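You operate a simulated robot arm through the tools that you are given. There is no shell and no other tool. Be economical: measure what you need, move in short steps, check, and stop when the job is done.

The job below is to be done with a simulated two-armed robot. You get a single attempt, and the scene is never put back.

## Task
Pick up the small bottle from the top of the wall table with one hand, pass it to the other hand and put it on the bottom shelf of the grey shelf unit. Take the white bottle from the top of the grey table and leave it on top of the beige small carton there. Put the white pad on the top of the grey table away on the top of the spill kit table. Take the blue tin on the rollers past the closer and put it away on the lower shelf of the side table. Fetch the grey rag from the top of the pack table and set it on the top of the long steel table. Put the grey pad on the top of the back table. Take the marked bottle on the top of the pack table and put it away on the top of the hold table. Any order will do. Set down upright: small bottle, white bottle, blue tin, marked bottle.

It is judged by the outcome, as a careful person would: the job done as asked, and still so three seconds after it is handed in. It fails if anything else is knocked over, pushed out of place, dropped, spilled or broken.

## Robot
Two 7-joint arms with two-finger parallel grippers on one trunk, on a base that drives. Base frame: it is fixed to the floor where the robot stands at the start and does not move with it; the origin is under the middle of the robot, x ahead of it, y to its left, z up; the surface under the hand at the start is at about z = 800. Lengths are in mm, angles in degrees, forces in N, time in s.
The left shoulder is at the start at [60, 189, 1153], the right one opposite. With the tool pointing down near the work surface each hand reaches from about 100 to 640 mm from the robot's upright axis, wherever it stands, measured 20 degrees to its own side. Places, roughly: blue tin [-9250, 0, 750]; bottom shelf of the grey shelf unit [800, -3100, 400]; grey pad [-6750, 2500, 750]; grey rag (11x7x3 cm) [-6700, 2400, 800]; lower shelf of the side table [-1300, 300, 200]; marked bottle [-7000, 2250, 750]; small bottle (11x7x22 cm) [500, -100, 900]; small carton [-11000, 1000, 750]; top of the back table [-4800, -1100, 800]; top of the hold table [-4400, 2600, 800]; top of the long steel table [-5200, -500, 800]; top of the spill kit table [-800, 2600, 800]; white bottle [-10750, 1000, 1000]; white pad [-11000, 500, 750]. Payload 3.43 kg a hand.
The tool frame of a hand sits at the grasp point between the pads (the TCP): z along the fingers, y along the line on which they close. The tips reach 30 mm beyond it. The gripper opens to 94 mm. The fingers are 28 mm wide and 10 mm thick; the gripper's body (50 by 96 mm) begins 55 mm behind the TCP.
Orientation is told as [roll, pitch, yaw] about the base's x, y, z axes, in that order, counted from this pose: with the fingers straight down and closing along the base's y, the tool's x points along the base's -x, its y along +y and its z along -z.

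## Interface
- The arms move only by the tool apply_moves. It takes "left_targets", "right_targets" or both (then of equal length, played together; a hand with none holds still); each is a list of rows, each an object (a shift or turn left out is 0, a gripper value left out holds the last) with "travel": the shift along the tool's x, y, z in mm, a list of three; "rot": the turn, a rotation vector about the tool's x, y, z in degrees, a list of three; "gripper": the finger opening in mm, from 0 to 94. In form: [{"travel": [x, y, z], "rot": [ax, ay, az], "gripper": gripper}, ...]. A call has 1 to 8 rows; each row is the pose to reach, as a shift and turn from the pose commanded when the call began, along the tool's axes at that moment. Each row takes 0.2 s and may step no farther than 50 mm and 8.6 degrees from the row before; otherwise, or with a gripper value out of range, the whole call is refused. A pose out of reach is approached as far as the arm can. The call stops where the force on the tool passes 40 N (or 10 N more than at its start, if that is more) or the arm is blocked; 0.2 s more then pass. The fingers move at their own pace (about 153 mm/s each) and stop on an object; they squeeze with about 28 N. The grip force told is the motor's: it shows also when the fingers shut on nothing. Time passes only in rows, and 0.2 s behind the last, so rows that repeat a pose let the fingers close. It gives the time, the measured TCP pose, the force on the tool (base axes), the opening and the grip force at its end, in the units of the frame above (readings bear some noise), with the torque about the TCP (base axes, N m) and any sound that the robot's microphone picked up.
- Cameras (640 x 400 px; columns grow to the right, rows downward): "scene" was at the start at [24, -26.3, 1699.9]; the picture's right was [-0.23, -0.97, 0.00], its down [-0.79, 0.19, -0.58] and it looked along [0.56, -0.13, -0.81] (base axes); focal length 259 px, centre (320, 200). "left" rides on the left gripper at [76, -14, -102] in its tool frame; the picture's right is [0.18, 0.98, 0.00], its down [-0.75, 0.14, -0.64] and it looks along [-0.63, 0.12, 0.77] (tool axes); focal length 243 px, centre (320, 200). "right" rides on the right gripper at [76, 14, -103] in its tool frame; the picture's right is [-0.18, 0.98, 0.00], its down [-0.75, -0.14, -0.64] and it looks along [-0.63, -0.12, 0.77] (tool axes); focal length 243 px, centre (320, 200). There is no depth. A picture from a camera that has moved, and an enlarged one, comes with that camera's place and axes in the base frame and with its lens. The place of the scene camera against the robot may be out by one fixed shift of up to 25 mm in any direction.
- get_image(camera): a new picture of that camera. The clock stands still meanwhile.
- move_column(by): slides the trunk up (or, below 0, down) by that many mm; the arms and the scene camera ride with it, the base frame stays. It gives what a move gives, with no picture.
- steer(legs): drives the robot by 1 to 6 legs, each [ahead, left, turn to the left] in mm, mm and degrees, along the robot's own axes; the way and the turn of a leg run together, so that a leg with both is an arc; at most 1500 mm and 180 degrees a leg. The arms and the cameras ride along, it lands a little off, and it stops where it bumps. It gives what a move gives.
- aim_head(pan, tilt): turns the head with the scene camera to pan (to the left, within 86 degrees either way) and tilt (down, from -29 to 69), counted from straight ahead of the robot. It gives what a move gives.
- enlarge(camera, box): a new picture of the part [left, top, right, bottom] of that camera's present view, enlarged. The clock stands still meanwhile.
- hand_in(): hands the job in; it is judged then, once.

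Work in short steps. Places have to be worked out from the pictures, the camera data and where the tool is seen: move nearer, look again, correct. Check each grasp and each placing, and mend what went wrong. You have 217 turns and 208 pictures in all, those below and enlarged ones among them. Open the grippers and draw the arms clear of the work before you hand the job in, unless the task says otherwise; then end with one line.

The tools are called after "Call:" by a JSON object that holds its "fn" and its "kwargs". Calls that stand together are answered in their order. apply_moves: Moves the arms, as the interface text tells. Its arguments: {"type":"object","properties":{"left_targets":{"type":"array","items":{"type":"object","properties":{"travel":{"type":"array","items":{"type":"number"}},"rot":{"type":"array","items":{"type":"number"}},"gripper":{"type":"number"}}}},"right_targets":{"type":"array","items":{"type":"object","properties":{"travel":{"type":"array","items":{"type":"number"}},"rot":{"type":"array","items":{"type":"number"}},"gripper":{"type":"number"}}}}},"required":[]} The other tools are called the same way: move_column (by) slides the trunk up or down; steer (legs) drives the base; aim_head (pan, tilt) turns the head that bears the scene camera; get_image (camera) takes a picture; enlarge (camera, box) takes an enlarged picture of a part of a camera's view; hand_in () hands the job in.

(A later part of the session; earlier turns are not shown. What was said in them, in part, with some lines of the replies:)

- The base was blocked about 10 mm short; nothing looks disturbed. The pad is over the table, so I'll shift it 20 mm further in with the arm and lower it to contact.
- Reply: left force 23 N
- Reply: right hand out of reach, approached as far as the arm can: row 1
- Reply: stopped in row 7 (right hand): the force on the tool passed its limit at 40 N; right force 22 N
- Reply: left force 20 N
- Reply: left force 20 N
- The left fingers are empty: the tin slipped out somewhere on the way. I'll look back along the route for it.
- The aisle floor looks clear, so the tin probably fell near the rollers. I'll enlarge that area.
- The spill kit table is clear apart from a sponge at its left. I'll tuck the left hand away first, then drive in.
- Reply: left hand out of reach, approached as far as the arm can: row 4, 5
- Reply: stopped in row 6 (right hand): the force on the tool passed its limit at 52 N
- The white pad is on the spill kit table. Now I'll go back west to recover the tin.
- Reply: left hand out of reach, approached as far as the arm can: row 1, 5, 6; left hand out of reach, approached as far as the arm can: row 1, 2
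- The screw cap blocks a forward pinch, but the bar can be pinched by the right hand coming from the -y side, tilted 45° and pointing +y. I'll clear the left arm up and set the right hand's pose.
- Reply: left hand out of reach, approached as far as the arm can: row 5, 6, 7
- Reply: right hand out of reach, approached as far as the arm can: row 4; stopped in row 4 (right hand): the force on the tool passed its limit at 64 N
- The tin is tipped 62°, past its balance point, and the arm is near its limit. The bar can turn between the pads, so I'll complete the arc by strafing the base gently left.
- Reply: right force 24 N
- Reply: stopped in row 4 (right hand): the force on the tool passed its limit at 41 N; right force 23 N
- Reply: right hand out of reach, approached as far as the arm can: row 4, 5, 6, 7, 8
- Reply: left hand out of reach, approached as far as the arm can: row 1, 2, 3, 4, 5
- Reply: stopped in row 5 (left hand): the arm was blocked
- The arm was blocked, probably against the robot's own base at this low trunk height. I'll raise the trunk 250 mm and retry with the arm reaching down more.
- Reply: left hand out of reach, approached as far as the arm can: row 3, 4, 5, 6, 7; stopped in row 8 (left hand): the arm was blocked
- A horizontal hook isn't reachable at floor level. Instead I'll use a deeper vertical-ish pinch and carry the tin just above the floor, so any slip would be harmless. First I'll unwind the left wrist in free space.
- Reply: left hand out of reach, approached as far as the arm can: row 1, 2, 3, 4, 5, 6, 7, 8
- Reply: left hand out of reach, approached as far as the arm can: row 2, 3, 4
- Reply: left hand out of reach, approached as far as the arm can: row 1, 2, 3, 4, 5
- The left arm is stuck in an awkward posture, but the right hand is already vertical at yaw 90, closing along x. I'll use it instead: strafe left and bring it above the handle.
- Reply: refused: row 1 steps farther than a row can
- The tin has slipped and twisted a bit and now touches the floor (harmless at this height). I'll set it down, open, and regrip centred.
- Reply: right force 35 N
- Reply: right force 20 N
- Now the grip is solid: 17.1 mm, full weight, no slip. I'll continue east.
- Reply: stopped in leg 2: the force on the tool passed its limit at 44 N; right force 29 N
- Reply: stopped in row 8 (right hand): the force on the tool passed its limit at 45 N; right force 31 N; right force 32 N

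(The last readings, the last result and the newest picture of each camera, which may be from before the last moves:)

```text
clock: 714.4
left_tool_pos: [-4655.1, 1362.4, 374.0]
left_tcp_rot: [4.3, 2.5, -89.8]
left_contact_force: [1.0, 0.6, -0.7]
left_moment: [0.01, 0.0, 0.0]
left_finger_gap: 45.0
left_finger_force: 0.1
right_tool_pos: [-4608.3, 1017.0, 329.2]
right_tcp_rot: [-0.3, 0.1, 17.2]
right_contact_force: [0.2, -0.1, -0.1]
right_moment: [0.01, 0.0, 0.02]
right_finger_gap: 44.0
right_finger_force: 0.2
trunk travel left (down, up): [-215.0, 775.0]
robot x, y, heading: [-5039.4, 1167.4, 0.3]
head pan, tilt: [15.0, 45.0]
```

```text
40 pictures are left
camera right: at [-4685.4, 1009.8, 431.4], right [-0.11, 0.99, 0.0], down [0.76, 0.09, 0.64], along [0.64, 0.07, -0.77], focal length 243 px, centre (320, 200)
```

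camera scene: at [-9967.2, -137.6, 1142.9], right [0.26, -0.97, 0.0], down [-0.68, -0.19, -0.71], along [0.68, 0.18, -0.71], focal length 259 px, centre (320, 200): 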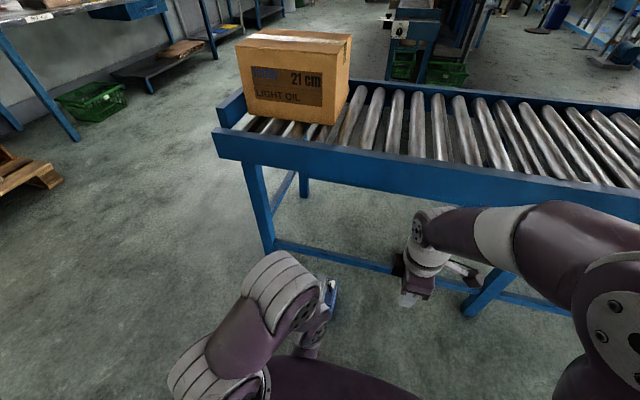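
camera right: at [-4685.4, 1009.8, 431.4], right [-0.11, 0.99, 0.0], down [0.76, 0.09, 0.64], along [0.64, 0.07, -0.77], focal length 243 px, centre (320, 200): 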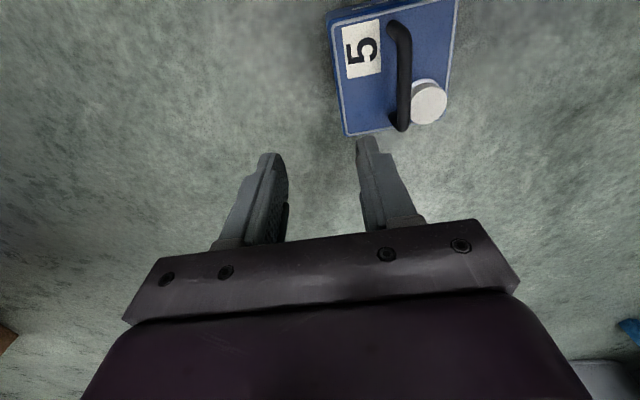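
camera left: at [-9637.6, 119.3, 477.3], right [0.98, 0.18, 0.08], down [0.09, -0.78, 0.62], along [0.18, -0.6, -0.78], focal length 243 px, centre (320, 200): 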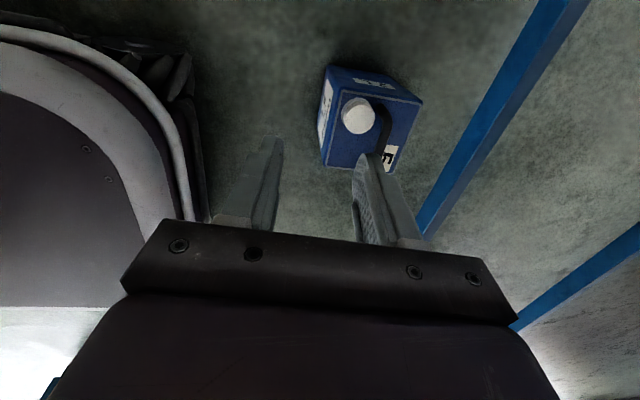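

The bar now lies roughly along my forward direction (about 20°). I'll grip at the balance point (-4629,1087) with a 25° lean, tips just above the cap.

Call:
{"fn": "apply_moves", "kwargs": {"right_targets": [{"travel": [11, 18, 8], "rot": [0, -6.2, -1], "gripper": 36}, {"travel": [22, 36, 16], "rot": [0, -12.5, -1.5]}, {"travel": [33, 54, 25], "rot": [0, -18.7, -2]}, {"travel": [44, 71, 33], "rot": [0, -25, -3]}, {"travel": [44, 71, 33], "rot": [0, -25, -3]}]}}

Call:
{"fn": "get_image", "kwargs": {"camera": "right"}}

```text
clock: 715.6
left_tool_pos: [-4655.1, 1362.5, 373.9]
left_tcp_rot: [4.3, 2.5, -89.8]
left_contact_force: [-0.6, -0.1, 0.2]
left_moment: [-0.02, 0.03, 0.01]
left_finger_gap: 45.2
left_finger_force: 0.1
right_tool_pos: [-4667.9, 1070.5, 300.9]
right_tcp_rot: [4.5, -19.7, 19.6]
right_contact_force: [0.1, 0.2, 0.7]
right_moment: [0.0, 0.0, -0.01]
right_finger_gap: 36.0
right_finger_force: 0.1
right hand out of reach, approached as far as the arm can: row 3, 4, 5
trunk travel left (down, up): [-215.0, 775.0]
robot x, y, heading: [-5038.0, 1157.8, 0.2]
head pan, tilt: [15.0, 45.0]
```

```text
39 pictures are left
camera right: at [-4770.2, 1041.1, 371.5], right [-0.19, 0.97, 0.13], down [0.53, -0.01, 0.85], along [0.82, 0.23, -0.52], focal length 243 px, centre (320, 200)
```

right: 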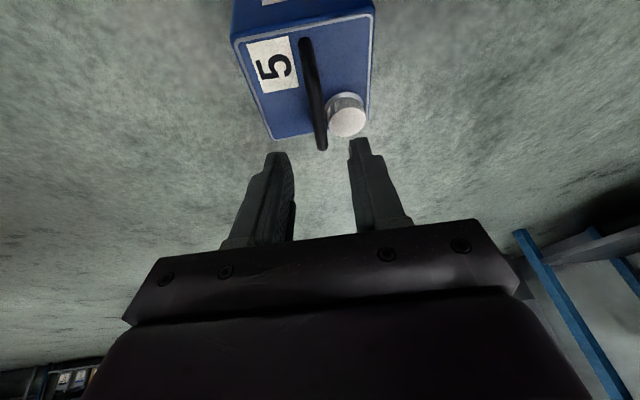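

The hand is cramped close to the body. I'll back up 100 mm and reach forward to get the proper pose.

Call:
{"fn": "steer", "kwargs": {"legs": [[-110, 0, 0]]}}

Call:
{"fn": "apply_moves", "kwargs": {"right_targets": [{"travel": [-31, -11, 13], "rot": [1.5, -1.7, 0]}, {"travel": [-62, -22, 26], "rot": [3, -3.4, 0]}, {"travel": [-94, -34, 39], "rot": [4.5, -5, 0]}, {"travel": [-94, -34, 39], "rot": [4.5, -5, 0]}]}}

Call:
{"fn": "get_image", "kwargs": {"camera": "right"}}

```text
clock: 716.8
left_tool_pos: [-4763.8, 1360.9, 373.1]
left_tcp_rot: [4.3, 2.6, -89.8]
left_contact_force: [0.8, -0.3, 0.0]
left_moment: [0.0, 0.0, -0.01]
left_finger_gap: 44.9
left_finger_force: 0.0
right_tool_pos: [-4777.1, 1069.3, 299.5]
right_tcp_rot: [4.5, -19.6, 19.6]
right_contact_force: [-0.5, 0.1, -0.1]
right_moment: [-0.05, 0.0, 0.01]
right_finger_gap: 36.0
right_finger_force: 0.0
trunk travel left (down, up): [-215.0, 775.0]
robot x, y, heading: [-5149.7, 1159.8, 0.3]
head pan, tilt: [15.0, 45.0]
```

```text
clock: 717.8
left_tool_pos: [-4764.5, 1361.3, 373.9]
left_tcp_rot: [4.3, 2.5, -89.8]
left_contact_force: [-0.2, 0.8, 0.4]
left_moment: [-0.01, -0.05, 0.0]
left_finger_gap: 44.8
left_finger_force: 0.1
right_tool_pos: [-4670.0, 1074.3, 292.3]
right_tcp_rot: [0.0, -24.7, 19.3]
right_contact_force: [0.1, -0.4, 0.0]
right_moment: [0.03, -0.01, -0.02]
right_finger_gap: 36.0
right_finger_force: 0.0
trunk travel left (down, up): [-215.0, 775.0]
robot x, y, heading: [-5146.5, 1164.7, 0.2]
head pan, tilt: [15.0, 45.0]
```

```text
38 pictures are left
camera right: at [-4780.9, 1051.9, 353.0], right [-0.17, 0.98, 0.08], down [0.44, 0.0, 0.9], along [0.88, 0.18, -0.43], focal length 243 px, centre (320, 200)
```

right: 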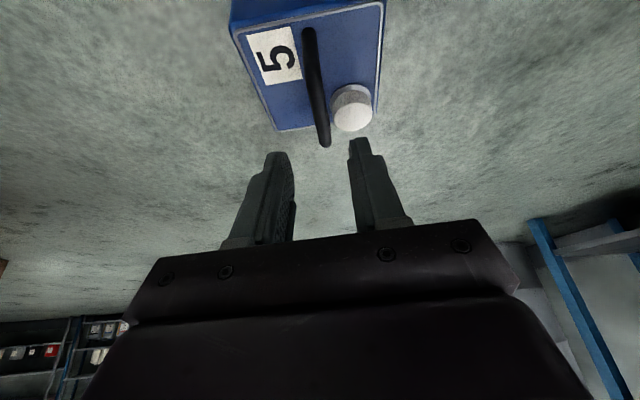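

Good pose and alignment. I'll advance to the bar with small final steps.

Call:
{"fn": "apply_moves", "kwargs": {"right_targets": [{"travel": [0, 1.5, 40]}, {"travel": [0, 1.5, 65]}, {"travel": [0, 1.5, 78]}, {"travel": [0, 1.5, 85]}]}}

Call:
{"fn": "get_image", "kwargs": {"camera": "right"}}

```text
clock: 718.8
left_tool_pos: [-4763.3, 1362.5, 374.6]
left_tcp_rot: [4.3, 2.5, -89.8]
left_contact_force: [0.1, -0.8, -0.8]
left_moment: [0.0, -0.01, 0.03]
left_finger_gap: 44.8
left_finger_force: 0.1
right_tool_pos: [-4636.5, 1088.8, 214.7]
right_tcp_rot: [0.1, -24.6, 19.3]
right_contact_force: [-0.1, -0.4, -0.2]
right_moment: [-0.01, 0.01, -0.02]
right_finger_gap: 35.8
right_finger_force: 0.1
trunk travel left (down, up): [-215.0, 775.0]
robot x, y, heading: [-5146.5, 1163.6, 0.1]
head pan, tilt: [15.0, 45.0]
```

```text
37 pictures are left
camera right: at [-4747.2, 1065.3, 276.0], right [-0.17, 0.98, 0.08], down [0.44, 0.0, 0.9], along [0.88, 0.18, -0.43], focal length 243 px, centre (320, 200)
```

right: 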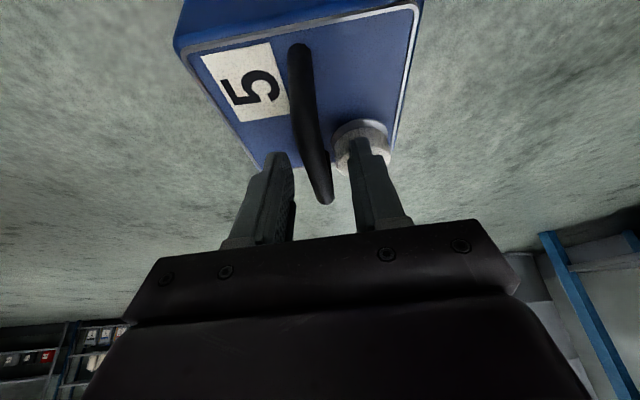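

Centred, bar about 12 mm inside the tips. I'll go 5 mm deeper and close, then lift slightly.

Call:
{"fn": "apply_moves", "kwargs": {"right_targets": [{"travel": [0, 0, 3]}, {"travel": [0, 0, 5]}, {"travel": [0, 0, 5], "gripper": 18}, {"travel": [0, 0, 5], "gripper": 3}, {"travel": [0, 0, 5], "gripper": 3}]}}

Call:
{"fn": "apply_moves", "kwargs": {"right_targets": [{"travel": [-2, 0, -4.5]}, {"travel": [-4.2, 0, -9]}, {"travel": [-6.3, 0, -13.6]}, {"travel": [-8.4, 0, -18]}, {"travel": [-8.4, 0, -18]}]}}

Call:
{"fn": "get_image", "kwargs": {"camera": "right"}}

```text
clock: 720.0
left_tool_pos: [-4765.0, 1361.9, 373.2]
left_tcp_rot: [4.3, 2.5, -89.8]
left_contact_force: [-1.0, -0.8, 0.2]
left_moment: [0.0, 0.01, 0.0]
left_finger_gap: 45.1
left_finger_force: 0.1
right_tool_pos: [-4634.1, 1088.3, 209.8]
right_tcp_rot: [0.0, -24.6, 19.2]
right_contact_force: [1.2, -3.9, 0.1]
right_moment: [-0.05, 0.02, 0.05]
right_finger_gap: 16.8
right_finger_force: 27.8
trunk travel left (down, up): [-215.0, 775.0]
robot x, y, heading: [-5149.2, 1164.7, 0.3]
head pan, tilt: [15.0, 45.0]
```

```text
clock: 721.2
left_tool_pos: [-4764.2, 1362.3, 373.1]
left_tcp_rot: [4.2, 2.5, -89.7]
left_contact_force: [-0.1, -0.2, 0.4]
left_moment: [-0.01, -0.02, 0.0]
left_finger_gap: 45.0
left_finger_force: 0.1
right_tool_pos: [-4635.3, 1090.0, 228.6]
right_tcp_rot: [0.1, -24.5, 19.4]
right_contact_force: [0.1, -0.1, -20.0]
right_moment: [-0.03, 0.04, 0.0]
right_finger_gap: 11.9
right_finger_force: 27.6
trunk travel left (down, up): [-215.0, 775.0]
robot x, y, heading: [-5144.4, 1160.5, 0.1]
head pan, tilt: [15.0, 45.0]
```

```text
36 pictures are left
camera right: at [-4745.7, 1066.1, 290.6], right [-0.17, 0.98, 0.08], down [0.44, 0.0, 0.9], along [0.88, 0.19, -0.44], focal length 243 px, centre (320, 200)
```

right: 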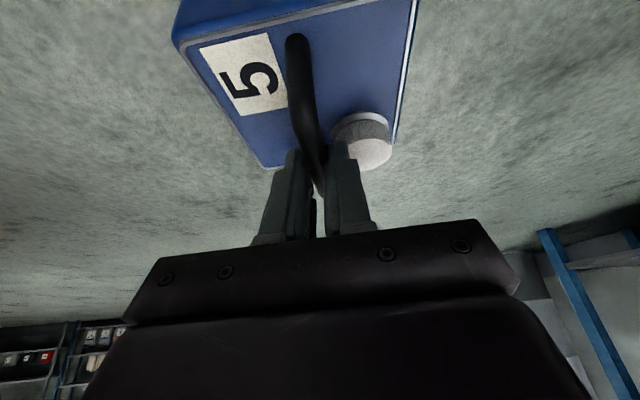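

Balanced now (almost no moment), full weight held. I'll drive forward with the bar along the motion.

Call:
{"fn": "steer", "kwargs": {"legs": [[900, 0, 0]]}}

Call:
{"fn": "steer", "kwargs": {"legs": [[900, -150, 0]]}}

Call:
{"fn": "get_image", "kwargs": {"camera": "right"}}

```text
clock: 725.9
left_tool_pos: [-3865.6, 1360.5, 373.8]
left_tcp_rot: [4.3, 2.5, -90.2]
left_contact_force: [0.0, -1.1, 0.2]
left_moment: [0.01, 0.03, 0.03]
left_finger_gap: 44.8
left_finger_force: 0.0
right_tool_pos: [-3739.3, 1085.0, 229.5]
right_tcp_rot: [0.1, -24.5, 18.9]
right_contact_force: [0.0, -0.3, -20.0]
right_moment: [-0.03, 0.04, 0.02]
right_finger_gap: 12.3
right_finger_force: 27.5
trunk travel left (down, up): [-215.0, 775.0]
robot x, y, heading: [-4249.8, 1165.7, -0.3]
head pan, tilt: [15.0, 45.0]
```

```text
clock: 730.7
left_tool_pos: [-2973.1, 1205.8, 373.3]
left_tcp_rot: [4.1, 2.5, -90.2]
left_contact_force: [0.5, 0.6, -0.4]
left_moment: [0.02, -0.02, 0.01]
left_finger_gap: 45.3
left_finger_force: 0.2
right_tool_pos: [-2845.9, 931.3, 228.5]
right_tcp_rot: [0.1, -24.5, 19.0]
right_contact_force: [-0.6, 0.2, -19.5]
right_moment: [-0.02, 0.06, -0.02]
right_finger_gap: 11.8
right_finger_force: 27.6
trunk travel left (down, up): [-215.0, 775.0]
robot x, y, heading: [-3356.7, 1005.2, -0.5]
head pan, tilt: [15.0, 45.0]
```

```text
35 pictures are left
camera right: at [-2956.4, 909.5, 290.4], right [-0.16, 0.98, 0.08], down [0.44, 0.0, 0.9], along [0.88, 0.18, -0.44], focal length 243 px, centre (320, 200)
```

right: 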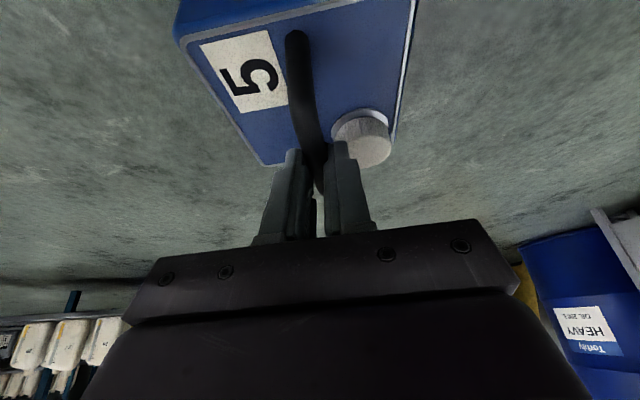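

Stable. I'll continue closer and look at the side table's lower shelf.

Call:
{"fn": "steer", "kwargs": {"legs": [[850, -110, 0.5]]}}

Call:
{"fn": "aim_head", "kwargs": {"pan": 0, "tilt": 22}}

Call:
{"fn": "get_image", "kwargs": {"camera": "scene"}}

```text
clock: 735.2
left_tool_pos: [-2116.5, 1095.2, 373.8]
left_tcp_rot: [4.3, 2.5, -89.9]
left_contact_force: [-0.6, 0.5, 0.0]
left_moment: [-0.01, -0.01, 0.03]
left_finger_gap: 44.8
left_finger_force: 0.1
right_tool_pos: [-1990.4, 822.5, 229.0]
right_tcp_rot: [0.1, -24.6, 19.2]
right_contact_force: [-3.4, 0.4, -13.7]
right_moment: [0.07, -0.33, -0.17]
right_finger_gap: 12.3
right_finger_force: 28.1
trunk travel left (down, up): [-215.0, 775.0]
robot x, y, heading: [-2503.3, 898.7, 0.0]
head pan, tilt: [15.0, 45.0]
```

```text
clock: 736.1
left_tool_pos: [-2117.4, 1096.1, 374.2]
left_tcp_rot: [4.3, 2.5, -89.8]
left_contact_force: [0.2, 0.4, -0.2]
left_moment: [-0.01, 0.0, -0.01]
left_finger_gap: 44.9
left_finger_force: 0.0
right_tool_pos: [-1990.6, 822.5, 228.3]
right_tcp_rot: [0.2, -24.5, 19.2]
right_contact_force: [-4.7, 2.5, -3.6]
right_moment: [-0.07, 0.34, -0.25]
right_finger_gap: 11.8
right_finger_force: 28.5
trunk travel left (down, up): [-215.0, 775.0]
robot x, y, heading: [-2501.2, 898.5, 0.2]
head pan, tilt: [0.0, 22.0]
```

```text
34 pictures are left
camera scene: at [-2454.4, 889.9, 1138.2], right [0.0, -1.0, 0.0], down [-0.38, 0.0, -0.93], along [0.93, 0.0, -0.38], focal length 259 px, centre (320, 200)
```

scene: 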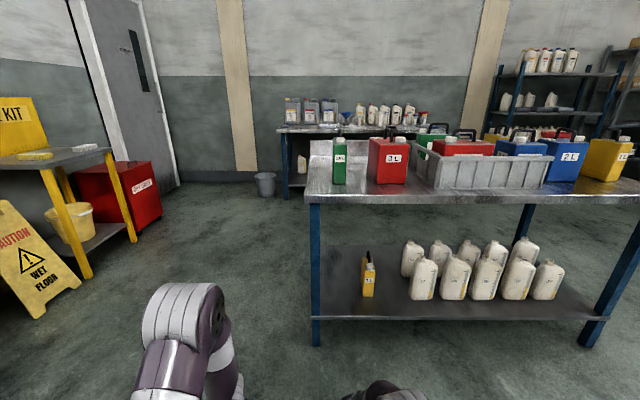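

The tin sagged to the floor again, harmlessly. The north end of the lower shelf (y≈700–890) is free and the shelf front edge is x≈-1554. I'll lift a little and carry it right up in front of that spot.

Call:
{"fn": "apply_moves", "kwargs": {"right_targets": [{"travel": [-2, 0, -4.5]}, {"travel": [-4.2, 0, -9]}, {"travel": [-6.3, 0, -13.6]}, {"travel": [-8.4, 0, -18]}]}}

Call:
{"fn": "steer", "kwargs": {"legs": [[290, -20, 0]]}}

Call:
{"fn": "get_image", "kwargs": {"camera": "right"}}

```text
clock: 737.1
left_tool_pos: [-2117.3, 1095.4, 375.0]
left_tcp_rot: [4.4, 2.4, -89.9]
left_contact_force: [0.5, -0.3, 0.2]
left_moment: [-0.02, 0.0, 0.04]
left_finger_gap: 45.1
left_finger_force: 0.0
right_tool_pos: [-1989.8, 822.6, 250.4]
right_tcp_rot: [0.1, -24.6, 19.2]
right_contact_force: [-0.9, -0.6, 0.5]
right_moment: [-0.01, 0.04, 0.01]
right_finger_gap: 2.9
right_finger_force: 0.0
trunk travel left (down, up): [-215.0, 775.0]
robot x, y, heading: [-2500.7, 897.3, 0.2]
head pan, tilt: [0.0, 22.0]
```

```text
clock: 738.5
left_tool_pos: [-1959.3, 1084.7, 373.7]
left_tcp_rot: [4.5, 2.5, -89.8]
left_contact_force: [-0.2, -0.3, 0.7]
left_moment: [0.0, 0.0, -0.03]
left_finger_gap: 45.0
left_finger_force: 0.1
right_tool_pos: [-1832.5, 813.2, 249.1]
right_tcp_rot: [0.1, -24.5, 19.1]
right_contact_force: [0.6, 0.7, -0.1]
right_moment: [0.02, 0.01, 0.01]
right_finger_gap: 2.9
right_finger_force: 0.2
trunk travel left (down, up): [-215.0, 775.0]
robot x, y, heading: [-2339.4, 889.3, 0.1]
head pan, tilt: [0.0, 22.0]
stopped in leg 1: the robot was blocked; the commanded pose is now the measured one
```

```text
33 pictures are left
camera right: at [-1941.7, 789.2, 310.9], right [-0.17, 0.98, 0.08], down [0.44, 0.0, 0.9], along [0.88, 0.18, -0.44], focal length 243 px, centre (320, 200)
```

right: 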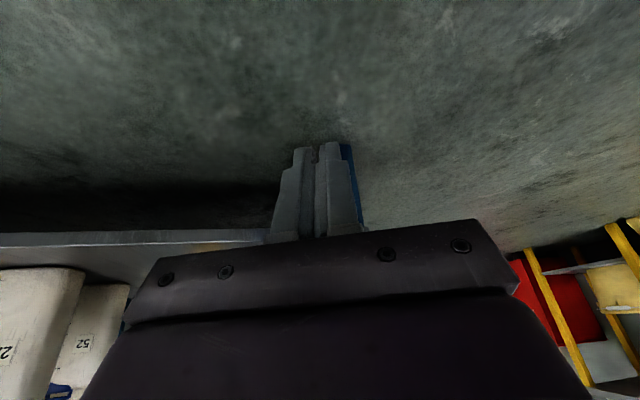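

The tin had slipped out and the base then bumped to a stop. I'll look down in front.

Call:
{"fn": "aim_head", "kwargs": {"pan": -8, "tilt": 62}}

Call:
{"fn": "get_image", "kwargs": {"camera": "scene"}}

```text
clock: 739.6
left_tool_pos: [-1957.6, 1084.9, 374.0]
left_tcp_rot: [4.3, 2.5, -89.9]
left_contact_force: [0.4, 0.2, 0.4]
left_moment: [-0.02, -0.02, -0.02]
left_finger_gap: 45.2
left_finger_force: 0.1
right_tool_pos: [-1830.3, 811.8, 249.4]
right_tcp_rot: [0.2, -24.5, 19.1]
right_contact_force: [0.3, 0.5, -0.3]
right_moment: [0.01, 0.0, -0.01]
right_finger_gap: 2.6
right_finger_force: 0.0
trunk travel left (down, up): [-215.0, 775.0]
robot x, y, heading: [-2341.9, 889.4, -0.1]
head pan, tilt: [-8.0, 62.0]
```

```text
32 pictures are left
camera scene: at [-2324.6, 870.1, 1081.1], right [-0.14, -0.99, 0.0], down [-0.87, 0.12, -0.47], along [0.47, -0.07, -0.88], focal length 259 px, centre (320, 200)
```

scene: 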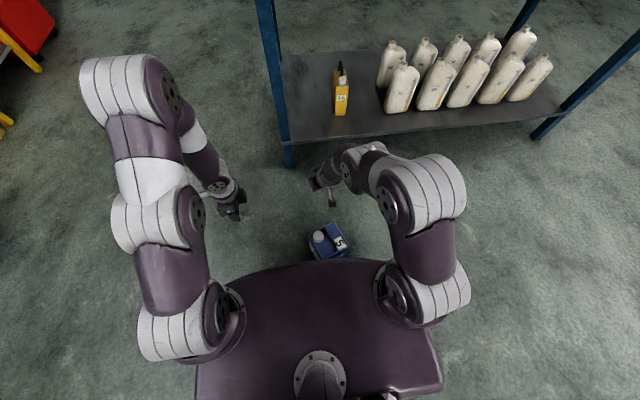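

The tin still stands upright at about (-2000,783). I'll back up, raise and open the right hand above it, and look.

Call:
{"fn": "steer", "kwargs": {"legs": [[-200, 0, 0]]}}

Call:
{"fn": "apply_moves", "kwargs": {"right_targets": [{"travel": [-15, 0, -33], "gripper": 38}, {"travel": [-20, 0, -45]}]}}

Call:
{"fn": "get_image", "kwargs": {"camera": "right"}}

```text
clock: 741.2
left_tool_pos: [-2158.9, 1085.8, 374.2]
left_tcp_rot: [4.3, 2.5, -89.9]
left_contact_force: [-0.3, -0.2, -0.8]
left_moment: [0.02, -0.04, 0.01]
left_finger_gap: 45.1
left_finger_force: 0.0
right_tool_pos: [-2029.9, 812.3, 249.7]
right_tcp_rot: [0.1, -24.4, 19.2]
right_contact_force: [0.3, 0.2, 0.8]
right_moment: [-0.01, -0.02, -0.01]
right_finger_gap: 3.2
right_finger_force: 0.2
trunk travel left (down, up): [-215.0, 775.0]
robot x, y, heading: [-2539.6, 890.4, 0.0]
head pan, tilt: [-8.0, 62.0]
```

```text
clock: 741.8
left_tool_pos: [-2158.1, 1084.5, 373.5]
left_tcp_rot: [4.2, 2.5, -89.9]
left_contact_force: [0.8, 0.3, -0.7]
left_moment: [0.03, 0.03, 0.0]
left_finger_gap: 44.8
left_finger_force: 0.1
right_tool_pos: [-2031.5, 812.9, 298.7]
right_tcp_rot: [0.1, -24.6, 19.3]
right_contact_force: [-0.1, 0.6, -0.6]
right_moment: [0.01, -0.02, -0.02]
right_finger_gap: 38.2
right_finger_force: 0.1
trunk travel left (down, up): [-215.0, 775.0]
robot x, y, heading: [-2543.3, 888.1, -0.0]
head pan, tilt: [-8.0, 62.0]
```

```text
31 pictures are left
camera right: at [-2142.0, 789.5, 360.2], right [-0.17, 0.98, 0.08], down [0.44, 0.0, 0.9], along [0.88, 0.18, -0.44], focal length 243 px, centre (320, 200)
```

right: 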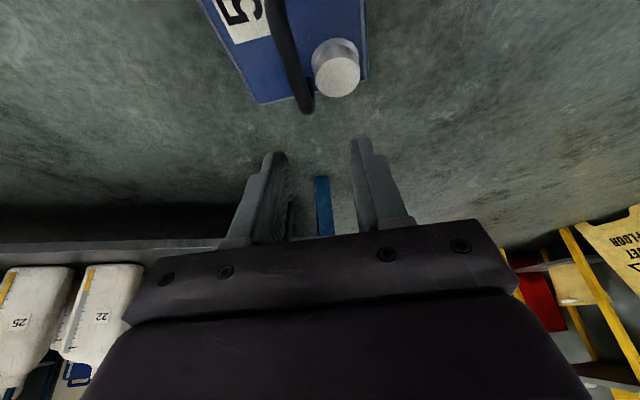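

The bar centre is at about (-2031,800), 20°, matching the hand. I'll descend straight down onto the balance point.

Call:
{"fn": "apply_moves", "kwargs": {"right_targets": [{"travel": [14, -9, 28]}, {"travel": [25, -9.4, 50]}, {"travel": [33, -9.4, 66]}]}}

Call:
{"fn": "get_image", "kwargs": {"camera": "right"}}

```text
clock: 742.6
left_tool_pos: [-2158.0, 1085.3, 373.5]
left_tcp_rot: [4.4, 2.6, -89.9]
left_contact_force: [-0.7, 0.3, -0.2]
left_moment: [0.0, 0.01, 0.0]
left_finger_gap: 44.9
left_finger_force: 0.1
right_tool_pos: [-2030.2, 803.4, 224.9]
right_tcp_rot: [0.1, -24.4, 19.3]
right_contact_force: [0.0, 0.4, -0.9]
right_moment: [0.03, 0.01, -0.02]
right_finger_gap: 38.2
right_finger_force: 0.1
trunk travel left (down, up): [-215.0, 775.0]
robot x, y, heading: [-2541.4, 888.2, 0.1]
head pan, tilt: [-8.0, 62.0]
```

```text
30 pictures are left
camera right: at [-2141.2, 780.1, 286.2], right [-0.17, 0.98, 0.08], down [0.44, 0.0, 0.9], along [0.88, 0.18, -0.44], focal length 243 px, centre (320, 200)
```

right: 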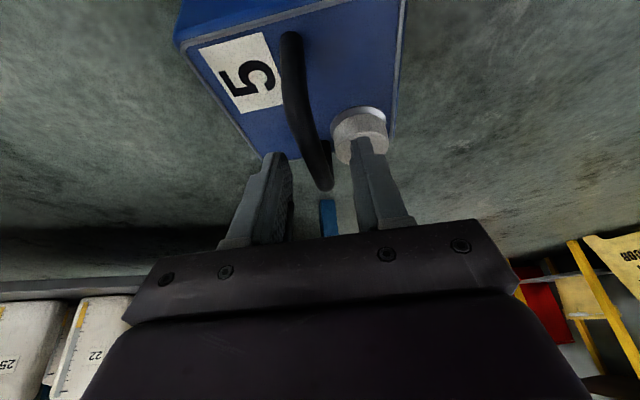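

Well placed. I'll go the final 18 mm down, close, and raise about 15 mm to check.

Call:
{"fn": "apply_moves", "kwargs": {"right_targets": [{"travel": [4, 0, 8]}, {"travel": [7.5, 0, 16.4]}, {"travel": [7.5, 0, 16.4], "gripper": 18}, {"travel": [7.5, 0, 16.4], "gripper": 2}, {"travel": [7.5, 0, 16.4], "gripper": 2}]}}

Call:
{"fn": "apply_moves", "kwargs": {"right_targets": [{"travel": [-2, 0, -4.5]}, {"travel": [-4.2, 0, -9]}, {"travel": [-6.3, 0, -13.6]}, {"travel": [-6.3, 0, -13.6]}]}}

```text
clock: 743.8
left_tool_pos: [-2158.6, 1084.9, 373.4]
left_tcp_rot: [4.3, 2.5, -90.0]
left_contact_force: [-0.2, -0.2, 0.6]
left_moment: [0.01, -0.02, 0.02]
left_finger_gap: 44.9
left_finger_force: 0.0
right_tool_pos: [-2030.9, 803.0, 206.0]
right_tcp_rot: [0.0, -24.5, 19.2]
right_contact_force: [-4.2, -7.7, 5.7]
right_moment: [0.03, -0.19, -0.01]
right_finger_gap: 16.5
right_finger_force: 28.4
trunk travel left (down, up): [-215.0, 775.0]
robot x, y, heading: [-2543.2, 886.9, 0.0]
head pan, tilt: [-8.0, 62.0]
```

```text
clock: 744.8
left_tool_pos: [-2157.8, 1083.8, 372.7]
left_tcp_rot: [4.2, 2.5, -89.9]
left_contact_force: [0.5, -0.7, -0.3]
left_moment: [-0.02, 0.01, -0.02]
left_finger_gap: 44.8
left_finger_force: 0.0
right_tool_pos: [-2032.1, 802.1, 221.6]
right_tcp_rot: [0.2, -24.2, 19.2]
right_contact_force: [-0.7, 0.4, -18.6]
right_moment: [0.06, -0.11, -0.02]
right_finger_gap: 12.1
right_finger_force: 27.5
trunk travel left (down, up): [-215.0, 775.0]
robot x, y, heading: [-2541.3, 892.4, 0.1]
head pan, tilt: [-8.0, 62.0]
```

Held again with the full weight. I'll raise the trunk 225 mm so its bottom is just above shelf height, then approach.

Call:
{"fn": "move_column", "kwargs": {"by": 225}}

Call:
{"fn": "steer", "kwargs": {"legs": [[370, 0, 0]]}}

Call:
{"fn": "get_image", "kwargs": {"camera": "right"}}

Call:
{"fn": "get_image", "kwargs": {"camera": "scene"}}

```text
clock: 747.2
left_tool_pos: [-2157.8, 1084.9, 597.6]
left_tcp_rot: [4.3, 2.5, -89.9]
left_contact_force: [0.1, 0.2, 0.3]
left_moment: [0.0, 0.03, 0.0]
left_finger_gap: 45.3
left_finger_force: 0.1
right_tool_pos: [-2031.3, 802.5, 445.2]
right_tcp_rot: [0.2, -24.4, 19.2]
right_contact_force: [-0.4, 0.0, -19.1]
right_moment: [-0.02, 0.0, 0.01]
right_finger_gap: 12.2
right_finger_force: 27.2
trunk travel left (down, up): [-440.0, 550.0]
robot x, y, heading: [-2540.3, 888.9, 0.1]
head pan, tilt: [-8.0, 62.0]
```

```text
clock: 749.6
left_tool_pos: [-1784.4, 1087.9, 598.2]
left_tcp_rot: [4.2, 2.5, -89.8]
left_contact_force: [0.5, 0.7, 0.1]
left_moment: [0.02, -0.01, 0.04]
left_finger_gap: 44.8
left_finger_force: 0.1
right_tool_pos: [-1657.5, 803.9, 446.3]
right_tcp_rot: [0.2, -24.4, 19.3]
right_contact_force: [0.4, 0.6, -19.4]
right_moment: [0.0, 0.03, 0.01]
right_finger_gap: 12.2
right_finger_force: 27.5
trunk travel left (down, up): [-440.0, 550.0]
robot x, y, heading: [-2166.1, 888.9, 0.2]
head pan, tilt: [-8.0, 62.0]
```

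```text
29 pictures are left
camera right: at [-1767.9, 780.5, 507.2], right [-0.17, 0.98, 0.08], down [0.45, 0.0, 0.89], along [0.88, 0.18, -0.44], focal length 243 px, centre (320, 200)
```

right: 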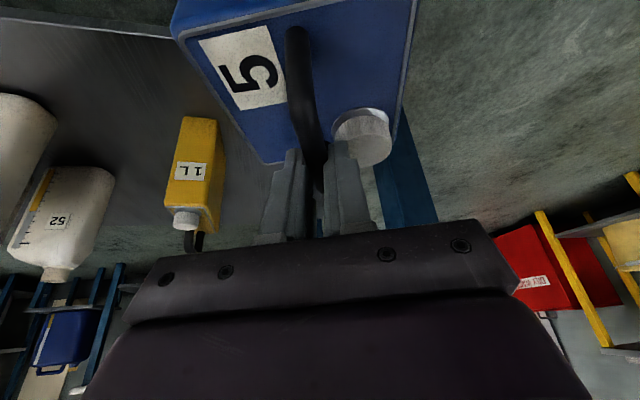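

```text
28 pictures are left
camera scene: at [-2149.0, 870.3, 1306.0], right [-0.14, -0.99, 0.0], down [-0.88, 0.12, -0.47], along [0.46, -0.06, -0.88], focal length 259 px, centre (320, 200)
```

scene: 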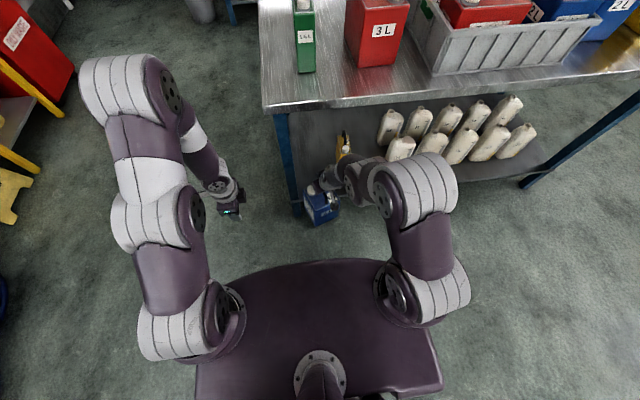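

There's about 20–35 mm clearance each side to the post and the yellow bottle. The tin's bottom is just above the shelf. I'll drive in 225 mm.

Call:
{"fn": "steer", "kwargs": {"legs": [[225, -6, 0]]}}

Call:
{"fn": "get_image", "kwargs": {"camera": "right"}}

```text
clock: 751.2
left_tool_pos: [-1587.5, 1081.1, 602.9]
left_tcp_rot: [4.8, 2.4, -89.9]
left_contact_force: [-0.2, -0.2, 0.9]
left_moment: [0.0, 0.0, 0.02]
left_finger_gap: 44.7
left_finger_force: 0.0
right_tool_pos: [-1494.5, 794.5, 428.2]
right_tcp_rot: [0.5, -20.9, 19.6]
right_contact_force: [4.6, 0.4, 11.3]
right_moment: [-0.2, 0.39, 0.04]
right_finger_gap: 12.1
right_finger_force: 27.2
trunk travel left (down, up): [-440.0, 550.0]
robot x, y, heading: [-1966.2, 884.0, -0.2]
head pan, tilt: [-8.0, 62.0]
stopped in leg 1: the robot was blocked; the commanded pose is now the measured one
```

```text
27 pictures are left
camera right: at [-1600.7, 771.9, 496.5], right [-0.17, 0.98, 0.07], down [0.5, 0.02, 0.87], along [0.85, 0.18, -0.49], focal length 243 px, centre (320, 200)
```

right: 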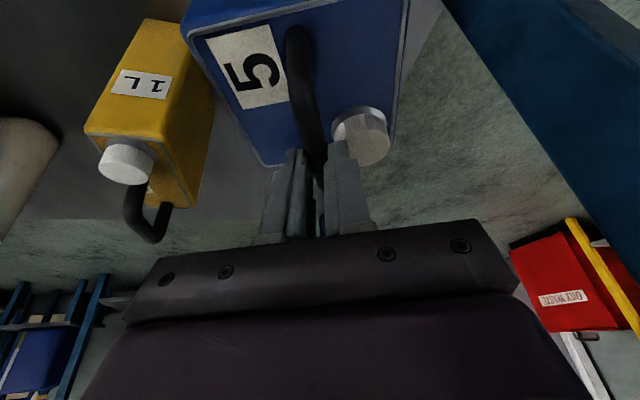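

The forearm met the table edge and the robot stopped. I'll back off 70 mm, then lower the trunk while raising the hand so the forearm passes lower.

Call:
{"fn": "steer", "kwargs": {"legs": [[-80, 0, 0]]}}

Call:
{"fn": "apply_moves", "kwargs": {"right_targets": [{"travel": [-5.4, 0, -14]}, {"travel": [-10.7, 0, -28]}, {"travel": [-16, 0, -42]}, {"travel": [-21.4, 0, -56]}, {"travel": [-27, 0, -70]}, {"travel": [-32, 0, -84]}]}}

Call:
{"fn": "get_image", "kwargs": {"camera": "right"}}

```text
clock: 752.3
left_tool_pos: [-1662.2, 1081.5, 598.1]
left_tcp_rot: [4.3, 2.5, -89.9]
left_contact_force: [0.4, 0.3, -0.3]
left_moment: [-0.04, 0.01, 0.02]
left_finger_gap: 44.9
left_finger_force: 0.0
right_tool_pos: [-1571.0, 794.1, 423.0]
right_tcp_rot: [0.8, -20.3, 19.4]
right_contact_force: [-0.8, -0.8, -15.9]
right_moment: [-0.16, 0.41, -0.03]
right_finger_gap: 12.2
right_finger_force: 28.1
trunk travel left (down, up): [-440.0, 550.0]
robot x, y, heading: [-2048.3, 881.8, 0.1]
head pan, tilt: [-8.0, 62.0]
```

```text
clock: 753.7
left_tool_pos: [-1662.9, 1080.1, 598.5]
left_tcp_rot: [4.2, 2.5, -90.0]
left_contact_force: [0.3, 0.0, -0.2]
left_moment: [-0.01, -0.01, -0.02]
left_finger_gap: 45.1
left_finger_force: 0.0
right_tool_pos: [-1571.1, 793.3, 511.2]
right_tcp_rot: [0.8, -20.1, 19.3]
right_contact_force: [-0.7, -0.5, -19.9]
right_moment: [-0.15, 0.29, -0.01]
right_finger_gap: 11.9
right_finger_force: 28.0
trunk travel left (down, up): [-440.0, 550.0]
robot x, y, heading: [-2047.6, 887.9, 0.2]
head pan, tilt: [-8.0, 62.0]
```

```text
26 pictures are left
camera right: at [-1675.9, 770.6, 581.5], right [-0.17, 0.98, 0.08], down [0.51, 0.02, 0.86], along [0.84, 0.18, -0.5], focal length 243 px, centre (320, 200)
```

right: 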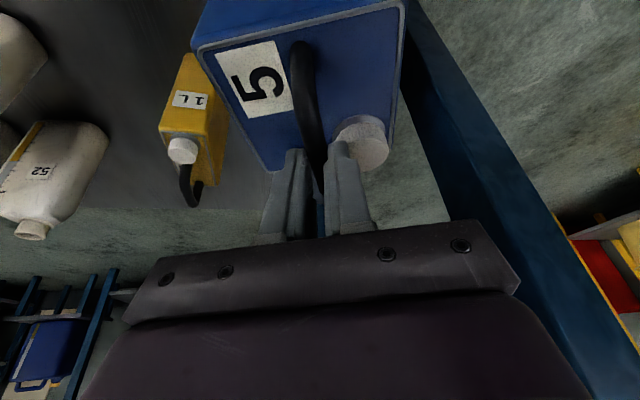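

Still held. I'll raise the arm a bit more and then lower the trunk 130 mm.

Call:
{"fn": "apply_moves", "kwargs": {"right_targets": [{"travel": [-5.4, 0, -14]}, {"travel": [-10.7, 0, -28]}, {"travel": [-16, 0, -42]}, {"travel": [-22, 0, -57]}]}}

Call:
{"fn": "move_column", "kwargs": {"by": -128}}

Call:
{"fn": "get_image", "kwargs": {"camera": "scene"}}

```text
clock: 754.7
left_tool_pos: [-1662.4, 1081.0, 597.2]
left_tcp_rot: [4.2, 2.5, -90.0]
left_contact_force: [0.0, 0.0, 0.6]
left_moment: [0.0, -0.01, 0.04]
left_finger_gap: 45.0
left_finger_force: 0.0
right_tool_pos: [-1568.6, 792.6, 574.0]
right_tcp_rot: [0.7, -20.2, 19.5]
right_contact_force: [-1.8, 0.6, -19.1]
right_moment: [-0.11, 0.3, 0.06]
right_finger_gap: 12.2
right_finger_force: 28.1
trunk travel left (down, up): [-440.0, 550.0]
robot x, y, heading: [-2049.1, 882.2, -0.2]
head pan, tilt: [-8.0, 62.0]
```

```text
clock: 756.3
left_tool_pos: [-1662.6, 1080.3, 470.7]
left_tcp_rot: [4.4, 2.5, -89.9]
left_contact_force: [-0.7, -0.2, 0.4]
left_moment: [0.0, -0.02, -0.03]
left_finger_gap: 45.1
left_finger_force: 0.0
right_tool_pos: [-1568.2, 793.7, 445.0]
right_tcp_rot: [0.8, -20.3, 19.4]
right_contact_force: [-1.4, 0.7, -19.1]
right_moment: [-0.08, 0.16, 0.01]
right_finger_gap: 11.9
right_finger_force: 28.0
trunk travel left (down, up): [-312.0, 678.0]
robot x, y, heading: [-2047.5, 884.6, 0.3]
head pan, tilt: [-8.0, 62.0]
```

```text
25 pictures are left
camera scene: at [-2028.6, 865.7, 1178.1], right [-0.14, -0.99, 0.0], down [-0.88, 0.12, -0.47], along [0.46, -0.07, -0.88], focal length 259 px, centre (320, 200)
```

scene: 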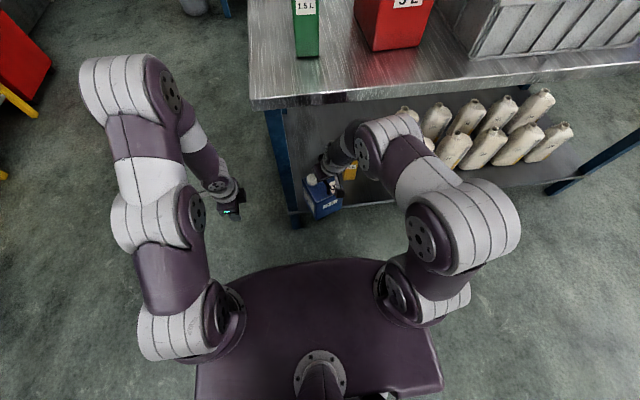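

The forearm is lower now. I'll drive forward 115 mm towards the final spot.

Call:
{"fn": "steer", "kwargs": {"legs": [[115, 0, 0]]}}

Call:
{"fn": "get_image", "kwargs": {"camera": "right"}}

```text
clock: 757.6
left_tool_pos: [-1569.0, 1071.5, 477.0]
left_tcp_rot: [5.2, 2.4, -91.0]
left_contact_force: [1.3, 0.1, -0.3]
left_moment: [0.01, -0.01, -0.01]
left_finger_gap: 45.1
left_finger_force: 0.1
right_tool_pos: [-1503.4, 784.9, 435.8]
right_tcp_rot: [0.6, -18.3, 19.7]
right_contact_force: [10.5, -5.4, 16.5]
right_moment: [-0.15, -0.3, -0.02]
right_finger_gap: 12.1
right_finger_force: 27.7
trunk travel left (down, up): [-312.0, 678.0]
robot x, y, heading: [-1952.7, 880.4, -1.0]
head pan, tilt: [-8.0, 62.0]
stopped in leg 1: the robot was blocked; the commanded pose is now the measured one
```

```text
24 pictures are left
camera right: at [-1606.7, 763.2, 509.1], right [-0.17, 0.98, 0.07], down [0.53, 0.04, 0.84], along [0.83, 0.18, -0.53], focal length 243 px, centre (320, 200)
```

right: 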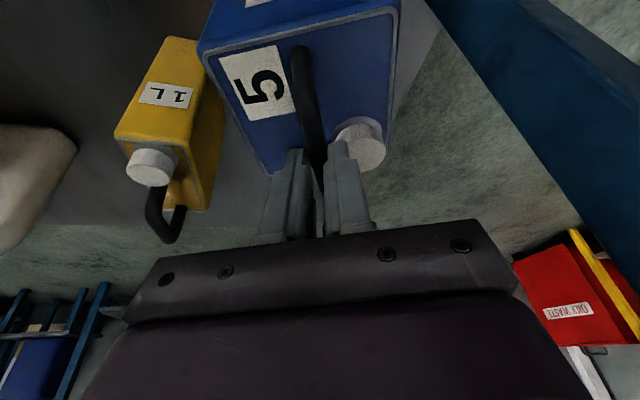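

The tin now rests on the shelf, centred at about (-1500,772) and turned about 36°; one corner overhangs the edge slightly. I'll use the arm to slide it 50 mm further in while turning it straighter.

Call:
{"fn": "apply_moves", "kwargs": {"right_targets": [{"travel": [-12, 1, 2], "rot": [1.5, 0, 4.5]}, {"travel": [-24, 1, 4], "rot": [3, 0, 9]}, {"travel": [-37, 1, 7], "rot": [4.5, 0, 13.5]}, {"travel": [-49, 1, 10], "rot": [6, 0, 18]}, {"travel": [-49, 1, 10], "rot": [6, 0, 18]}]}}

Call:
{"fn": "get_image", "kwargs": {"camera": "right"}}

```text
clock: 759.0
left_tool_pos: [-1577.9, 1008.3, 475.8]
left_tcp_rot: [5.2, 2.4, -95.6]
left_contact_force: [0.0, 0.2, -0.3]
left_moment: [-0.01, -0.05, 0.04]
left_finger_gap: 45.1
left_finger_force: 0.1
right_tool_pos: [-1505.8, 735.4, 426.8]
right_tcp_rot: [-0.3, -15.4, -2.8]
right_contact_force: [9.1, 10.6, 19.6]
right_moment: [0.27, -0.35, 0.32]
right_finger_gap: 12.2
right_finger_force: 28.1
trunk travel left (down, up): [-312.0, 678.0]
robot x, y, heading: [-1970.5, 850.0, -5.8]
head pan, tilt: [-8.0, 62.0]
stopped in row 5 (right hand): the arm was blocked; the commanded pose is now the measured one
```

```text
23 pictures are left
camera right: at [-1605.2, 756.1, 505.0], right [0.23, 0.97, 0.04], down [0.55, -0.16, 0.82], along [0.8, -0.16, -0.57], focal length 243 px, centre (320, 200)
```

right: 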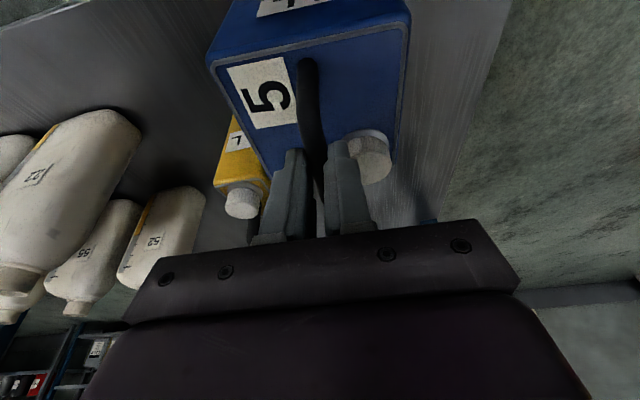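

Pushing like this twists my base and moves the tin sideways, so I'll stop. The tin stands on the shelf; I'll open the fingers and back straight out (they straddle the handle freely), then look.

Call:
{"fn": "apply_moves", "kwargs": {"right_targets": [{"gripper": 25}, {"gripper": 50}, {"gripper": 50}]}}

Call:
{"fn": "steer", "kwargs": {"legs": [[-250, 0, 0]]}}

Call:
{"fn": "aim_head", "kwargs": {"pan": -2, "tilt": 45}}

Call:
{"fn": "get_image", "kwargs": {"camera": "scene"}}

Call:
{"fn": "get_image", "kwargs": {"camera": "right"}}

```text
clock: 759.8
left_tool_pos: [-1576.0, 1010.5, 474.3]
left_tcp_rot: [5.3, 2.5, -95.7]
left_contact_force: [-0.5, 0.3, -0.2]
left_moment: [-0.06, -0.02, 0.0]
left_finger_gap: 44.7
left_finger_force: 0.0
right_tool_pos: [-1505.9, 734.0, 422.7]
right_tcp_rot: [-0.4, -15.0, -3.1]
right_contact_force: [-1.0, 0.6, -1.3]
right_moment: [-0.01, 0.01, 0.03]
right_finger_gap: 50.2
right_finger_force: 0.1
trunk travel left (down, up): [-312.0, 678.0]
robot x, y, heading: [-1967.9, 849.9, -5.6]
head pan, tilt: [-8.0, 62.0]
```

```text
clock: 760.5
left_tool_pos: [-1574.7, 1010.6, 469.5]
left_tcp_rot: [4.5, 2.6, -95.7]
left_contact_force: [0.1, 1.1, -0.4]
left_moment: [0.03, 0.03, 0.04]
left_finger_gap: 45.0
left_finger_force: 0.0
right_tool_pos: [-1510.4, 733.3, 413.9]
right_tcp_rot: [-0.1, -13.7, -3.1]
right_contact_force: [1.1, -0.7, 0.3]
right_moment: [0.0, 0.02, 0.0]
right_finger_gap: 50.0
right_finger_force: 0.1
trunk travel left (down, up): [-312.0, 678.0]
robot x, y, heading: [-1974.4, 854.4, -5.5]
head pan, tilt: [-8.0, 62.0]
stopped in leg 1: the robot was blocked; the commanded pose is now the measured one
```

```text
clock: 761.3
left_tool_pos: [-1574.0, 1010.5, 470.2]
left_tcp_rot: [4.6, 2.6, -95.6]
left_contact_force: [-0.3, 0.2, -0.1]
left_moment: [0.02, -0.03, 0.03]
left_finger_gap: 45.2
left_finger_force: 0.0
right_tool_pos: [-1510.4, 733.6, 413.0]
right_tcp_rot: [-0.3, -13.8, -3.1]
right_contact_force: [-0.4, 0.3, 0.1]
right_moment: [0.0, -0.02, 0.0]
right_finger_gap: 50.0
right_finger_force: 0.0
trunk travel left (down, up): [-312.0, 678.0]
robot x, y, heading: [-1972.8, 851.5, -5.8]
head pan, tilt: [-2.0, 45.0]
```

```text
22 pictures are left
camera scene: at [-1949.2, 837.7, 1199.6], right [-0.13, -0.99, 0.0], down [-0.69, 0.09, -0.71], along [0.71, -0.09, -0.7], focal length 259 px, centre (320, 200)
```

scene: 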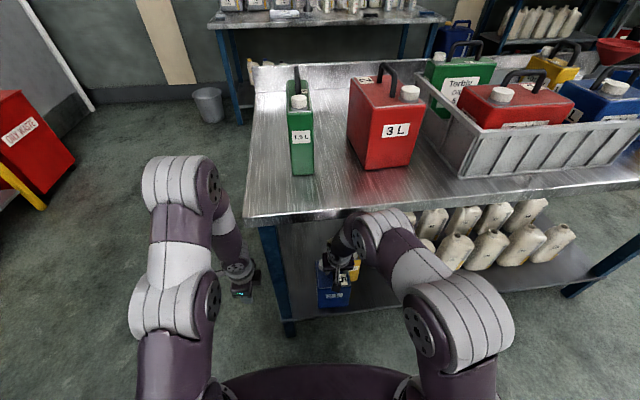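

```text
21 pictures are left
camera right: at [-1607.2, 754.0, 494.4], right [0.23, 0.97, 0.04], down [0.57, -0.17, 0.8], along [0.79, -0.17, -0.59], focal length 243 px, centre (320, 200)
```

right: 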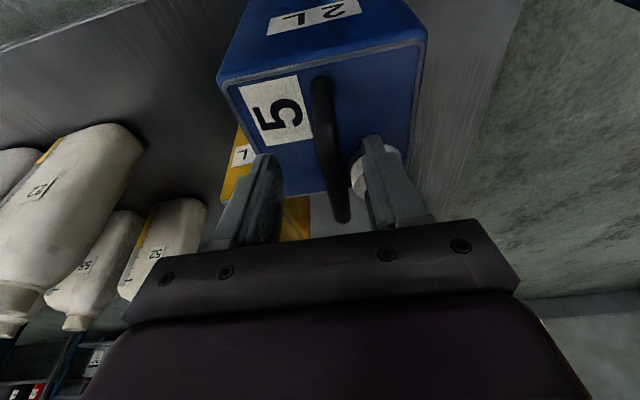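

Backing was blocked; the wrist seems caught at the table edge. I'll try drawing the hand back with the arm instead.

Call:
{"fn": "apply_moves", "kwargs": {"right_targets": [{"travel": [15, 0, -4]}, {"travel": [30, -1, -7]}, {"travel": [45, -2, -11]}, {"travel": [58, -3, -14]}]}}

Call:
{"fn": "get_image", "kwargs": {"camera": "right"}}

```text
clock: 762.3
left_tool_pos: [-1569.7, 1011.2, 466.3]
left_tcp_rot: [3.9, 2.5, -95.6]
left_contact_force: [-0.5, -0.7, -0.3]
left_moment: [0.02, 0.02, 0.0]
left_finger_gap: 45.0
left_finger_force: 0.1
right_tool_pos: [-1563.1, 734.2, 410.5]
right_tcp_rot: [-0.1, -13.5, -3.2]
right_contact_force: [0.2, 0.5, 0.7]
right_moment: [0.02, -0.01, 0.03]
right_finger_gap: 49.9
right_finger_force: 0.1
trunk travel left (down, up): [-312.0, 678.0]
robot x, y, heading: [-1968.3, 851.6, -5.6]
head pan, tilt: [-2.0, 45.0]
```

```text
20 pictures are left
camera right: at [-1660.7, 754.4, 492.5], right [0.23, 0.97, 0.04], down [0.57, -0.17, 0.8], along [0.78, -0.16, -0.6], focal length 243 px, centre (320, 200)
```

right: 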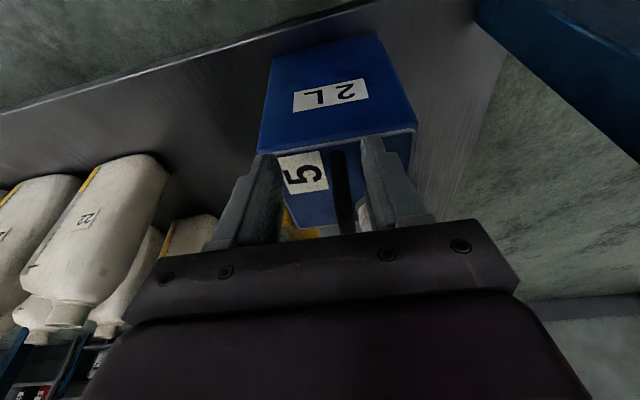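

The hand slid free. The tin stands upright fully on the lower shelf, near face about 8 mm inside the shelf edge. I'll draw the hand back further and then back the robot away.

Call:
{"fn": "apply_moves", "kwargs": {"right_targets": [{"travel": [25, 0, -6]}, {"travel": [50, 0, -12]}, {"travel": [75, 0, -18]}, {"travel": [97, 0, -24]}]}}

Call:
{"fn": "steer", "kwargs": {"legs": [[-300, 0, 0]]}}

Call:
{"fn": "get_image", "kwargs": {"camera": "scene"}}

```text
clock: 763.3
left_tool_pos: [-1569.8, 1010.3, 465.5]
left_tcp_rot: [4.0, 2.4, -95.6]
left_contact_force: [0.1, 0.0, -0.5]
left_moment: [-0.01, 0.03, -0.01]
left_finger_gap: 45.2
left_finger_force: 0.1
right_tool_pos: [-1664.9, 740.7, 410.8]
right_tcp_rot: [-0.3, -13.4, -3.1]
right_contact_force: [-0.4, -0.4, -0.4]
right_moment: [0.01, 0.0, 0.02]
right_finger_gap: 50.1
right_finger_force: 0.1
trunk travel left (down, up): [-312.0, 678.0]
robot x, y, heading: [-1967.1, 851.9, -5.6]
head pan, tilt: [-2.0, 45.0]
```

```text
clock: 765.3
left_tool_pos: [-1867.0, 1039.7, 466.6]
left_tcp_rot: [4.0, 2.5, -95.5]
left_contact_force: [-0.5, -0.4, -0.5]
left_moment: [0.01, 0.0, 0.01]
left_finger_gap: 45.0
left_finger_force: 0.1
right_tool_pos: [-1960.8, 768.2, 410.7]
right_tcp_rot: [-0.3, -13.3, -3.1]
right_contact_force: [0.2, -0.7, -0.4]
right_moment: [-0.04, -0.02, -0.02]
right_finger_gap: 50.0
right_finger_force: 0.0
trunk travel left (down, up): [-312.0, 678.0]
robot x, y, heading: [-2266.8, 881.4, -5.6]
head pan, tilt: [-2.0, 45.0]
```

```text
19 pictures are left
camera scene: at [-2234.4, 866.5, 1199.9], right [-0.13, -0.99, 0.0], down [-0.7, 0.09, -0.71], along [0.7, -0.09, -0.71], focal length 259 px, centre (320, 200)
```

scene: 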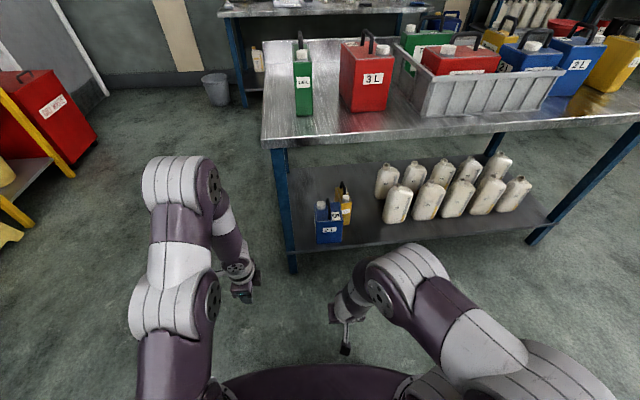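

The tin is on the lower shelf. I'll check it close up.

Call:
{"fn": "enlarge", "kwargs": {"camera": "scene", "box": [260, 140, 420, 280]}}

```text
2.86 times, centred on (340, 210) of scene
camera zoom: at [-2234.4, 866.5, 1199.9], right [-0.13, -0.99, 0.0], down [-0.7, 0.09, -0.71], along [0.7, -0.09, -0.71], focal length 741 px, centre (263, 171)
```

zoom: 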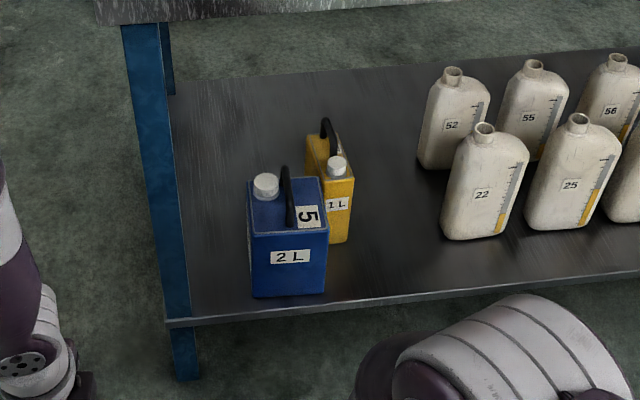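

The tin is upright on the shelf and the yellow bottle is still in place. All seven jobs are done; I'll open both grippers fully, back well clear, and hand in.

Call:
{"fn": "apply_moves", "kwargs": {"right_targets": [{"gripper": 94}, {"gripper": 94}], "left_targets": [{"gripper": 94}, {"gripper": 94}]}}

Call:
{"fn": "steer", "kwargs": {"legs": [[-300, 0, 0]]}}

Call:
{"fn": "hand_in", "kwargs": {}}

```text
clock: 765.9
left_tool_pos: [-1867.2, 1039.7, 467.2]
left_tcp_rot: [3.9, 2.5, -95.5]
left_contact_force: [-0.4, 0.5, 0.3]
left_moment: [0.02, -0.01, 0.02]
left_finger_gap: 94.1
left_finger_force: 0.1
right_tool_pos: [-1960.2, 769.1, 411.7]
right_tcp_rot: [-0.3, -13.4, -3.1]
right_contact_force: [0.8, 0.0, 0.2]
right_moment: [-0.01, -0.01, 0.01]
right_finger_gap: 94.1
right_finger_force: 0.0
trunk travel left (down, up): [-312.0, 678.0]
robot x, y, heading: [-2265.4, 879.9, -5.3]
head pan, tilt: [-2.0, 45.0]
```

```text
clock: 768.0
left_tool_pos: [-2170.0, 1069.3, 467.3]
left_tcp_rot: [4.0, 2.6, -95.4]
left_contact_force: [0.3, 0.2, 0.0]
left_moment: [0.01, 0.04, -0.01]
left_finger_gap: 94.0
left_finger_force: 0.1
right_tool_pos: [-2262.6, 798.9, 411.3]
right_tcp_rot: [-0.3, -13.5, -3.0]
right_contact_force: [-0.5, -0.2, -1.0]
right_moment: [0.0, 0.02, -0.01]
right_finger_gap: 94.0
right_finger_force: 0.1
trunk travel left (down, up): [-312.0, 678.0]
robot x, y, heading: [-2571.4, 910.3, -5.3]
head pan, tilt: [-2.0, 45.0]
```

```text
The job is handed in.
```

I handed the job in with all seven items at their asked places and the four upright ones standing, but I dropped the blue tin from about 1 m on the way; it landed on its side with no damage or spill that I could see.
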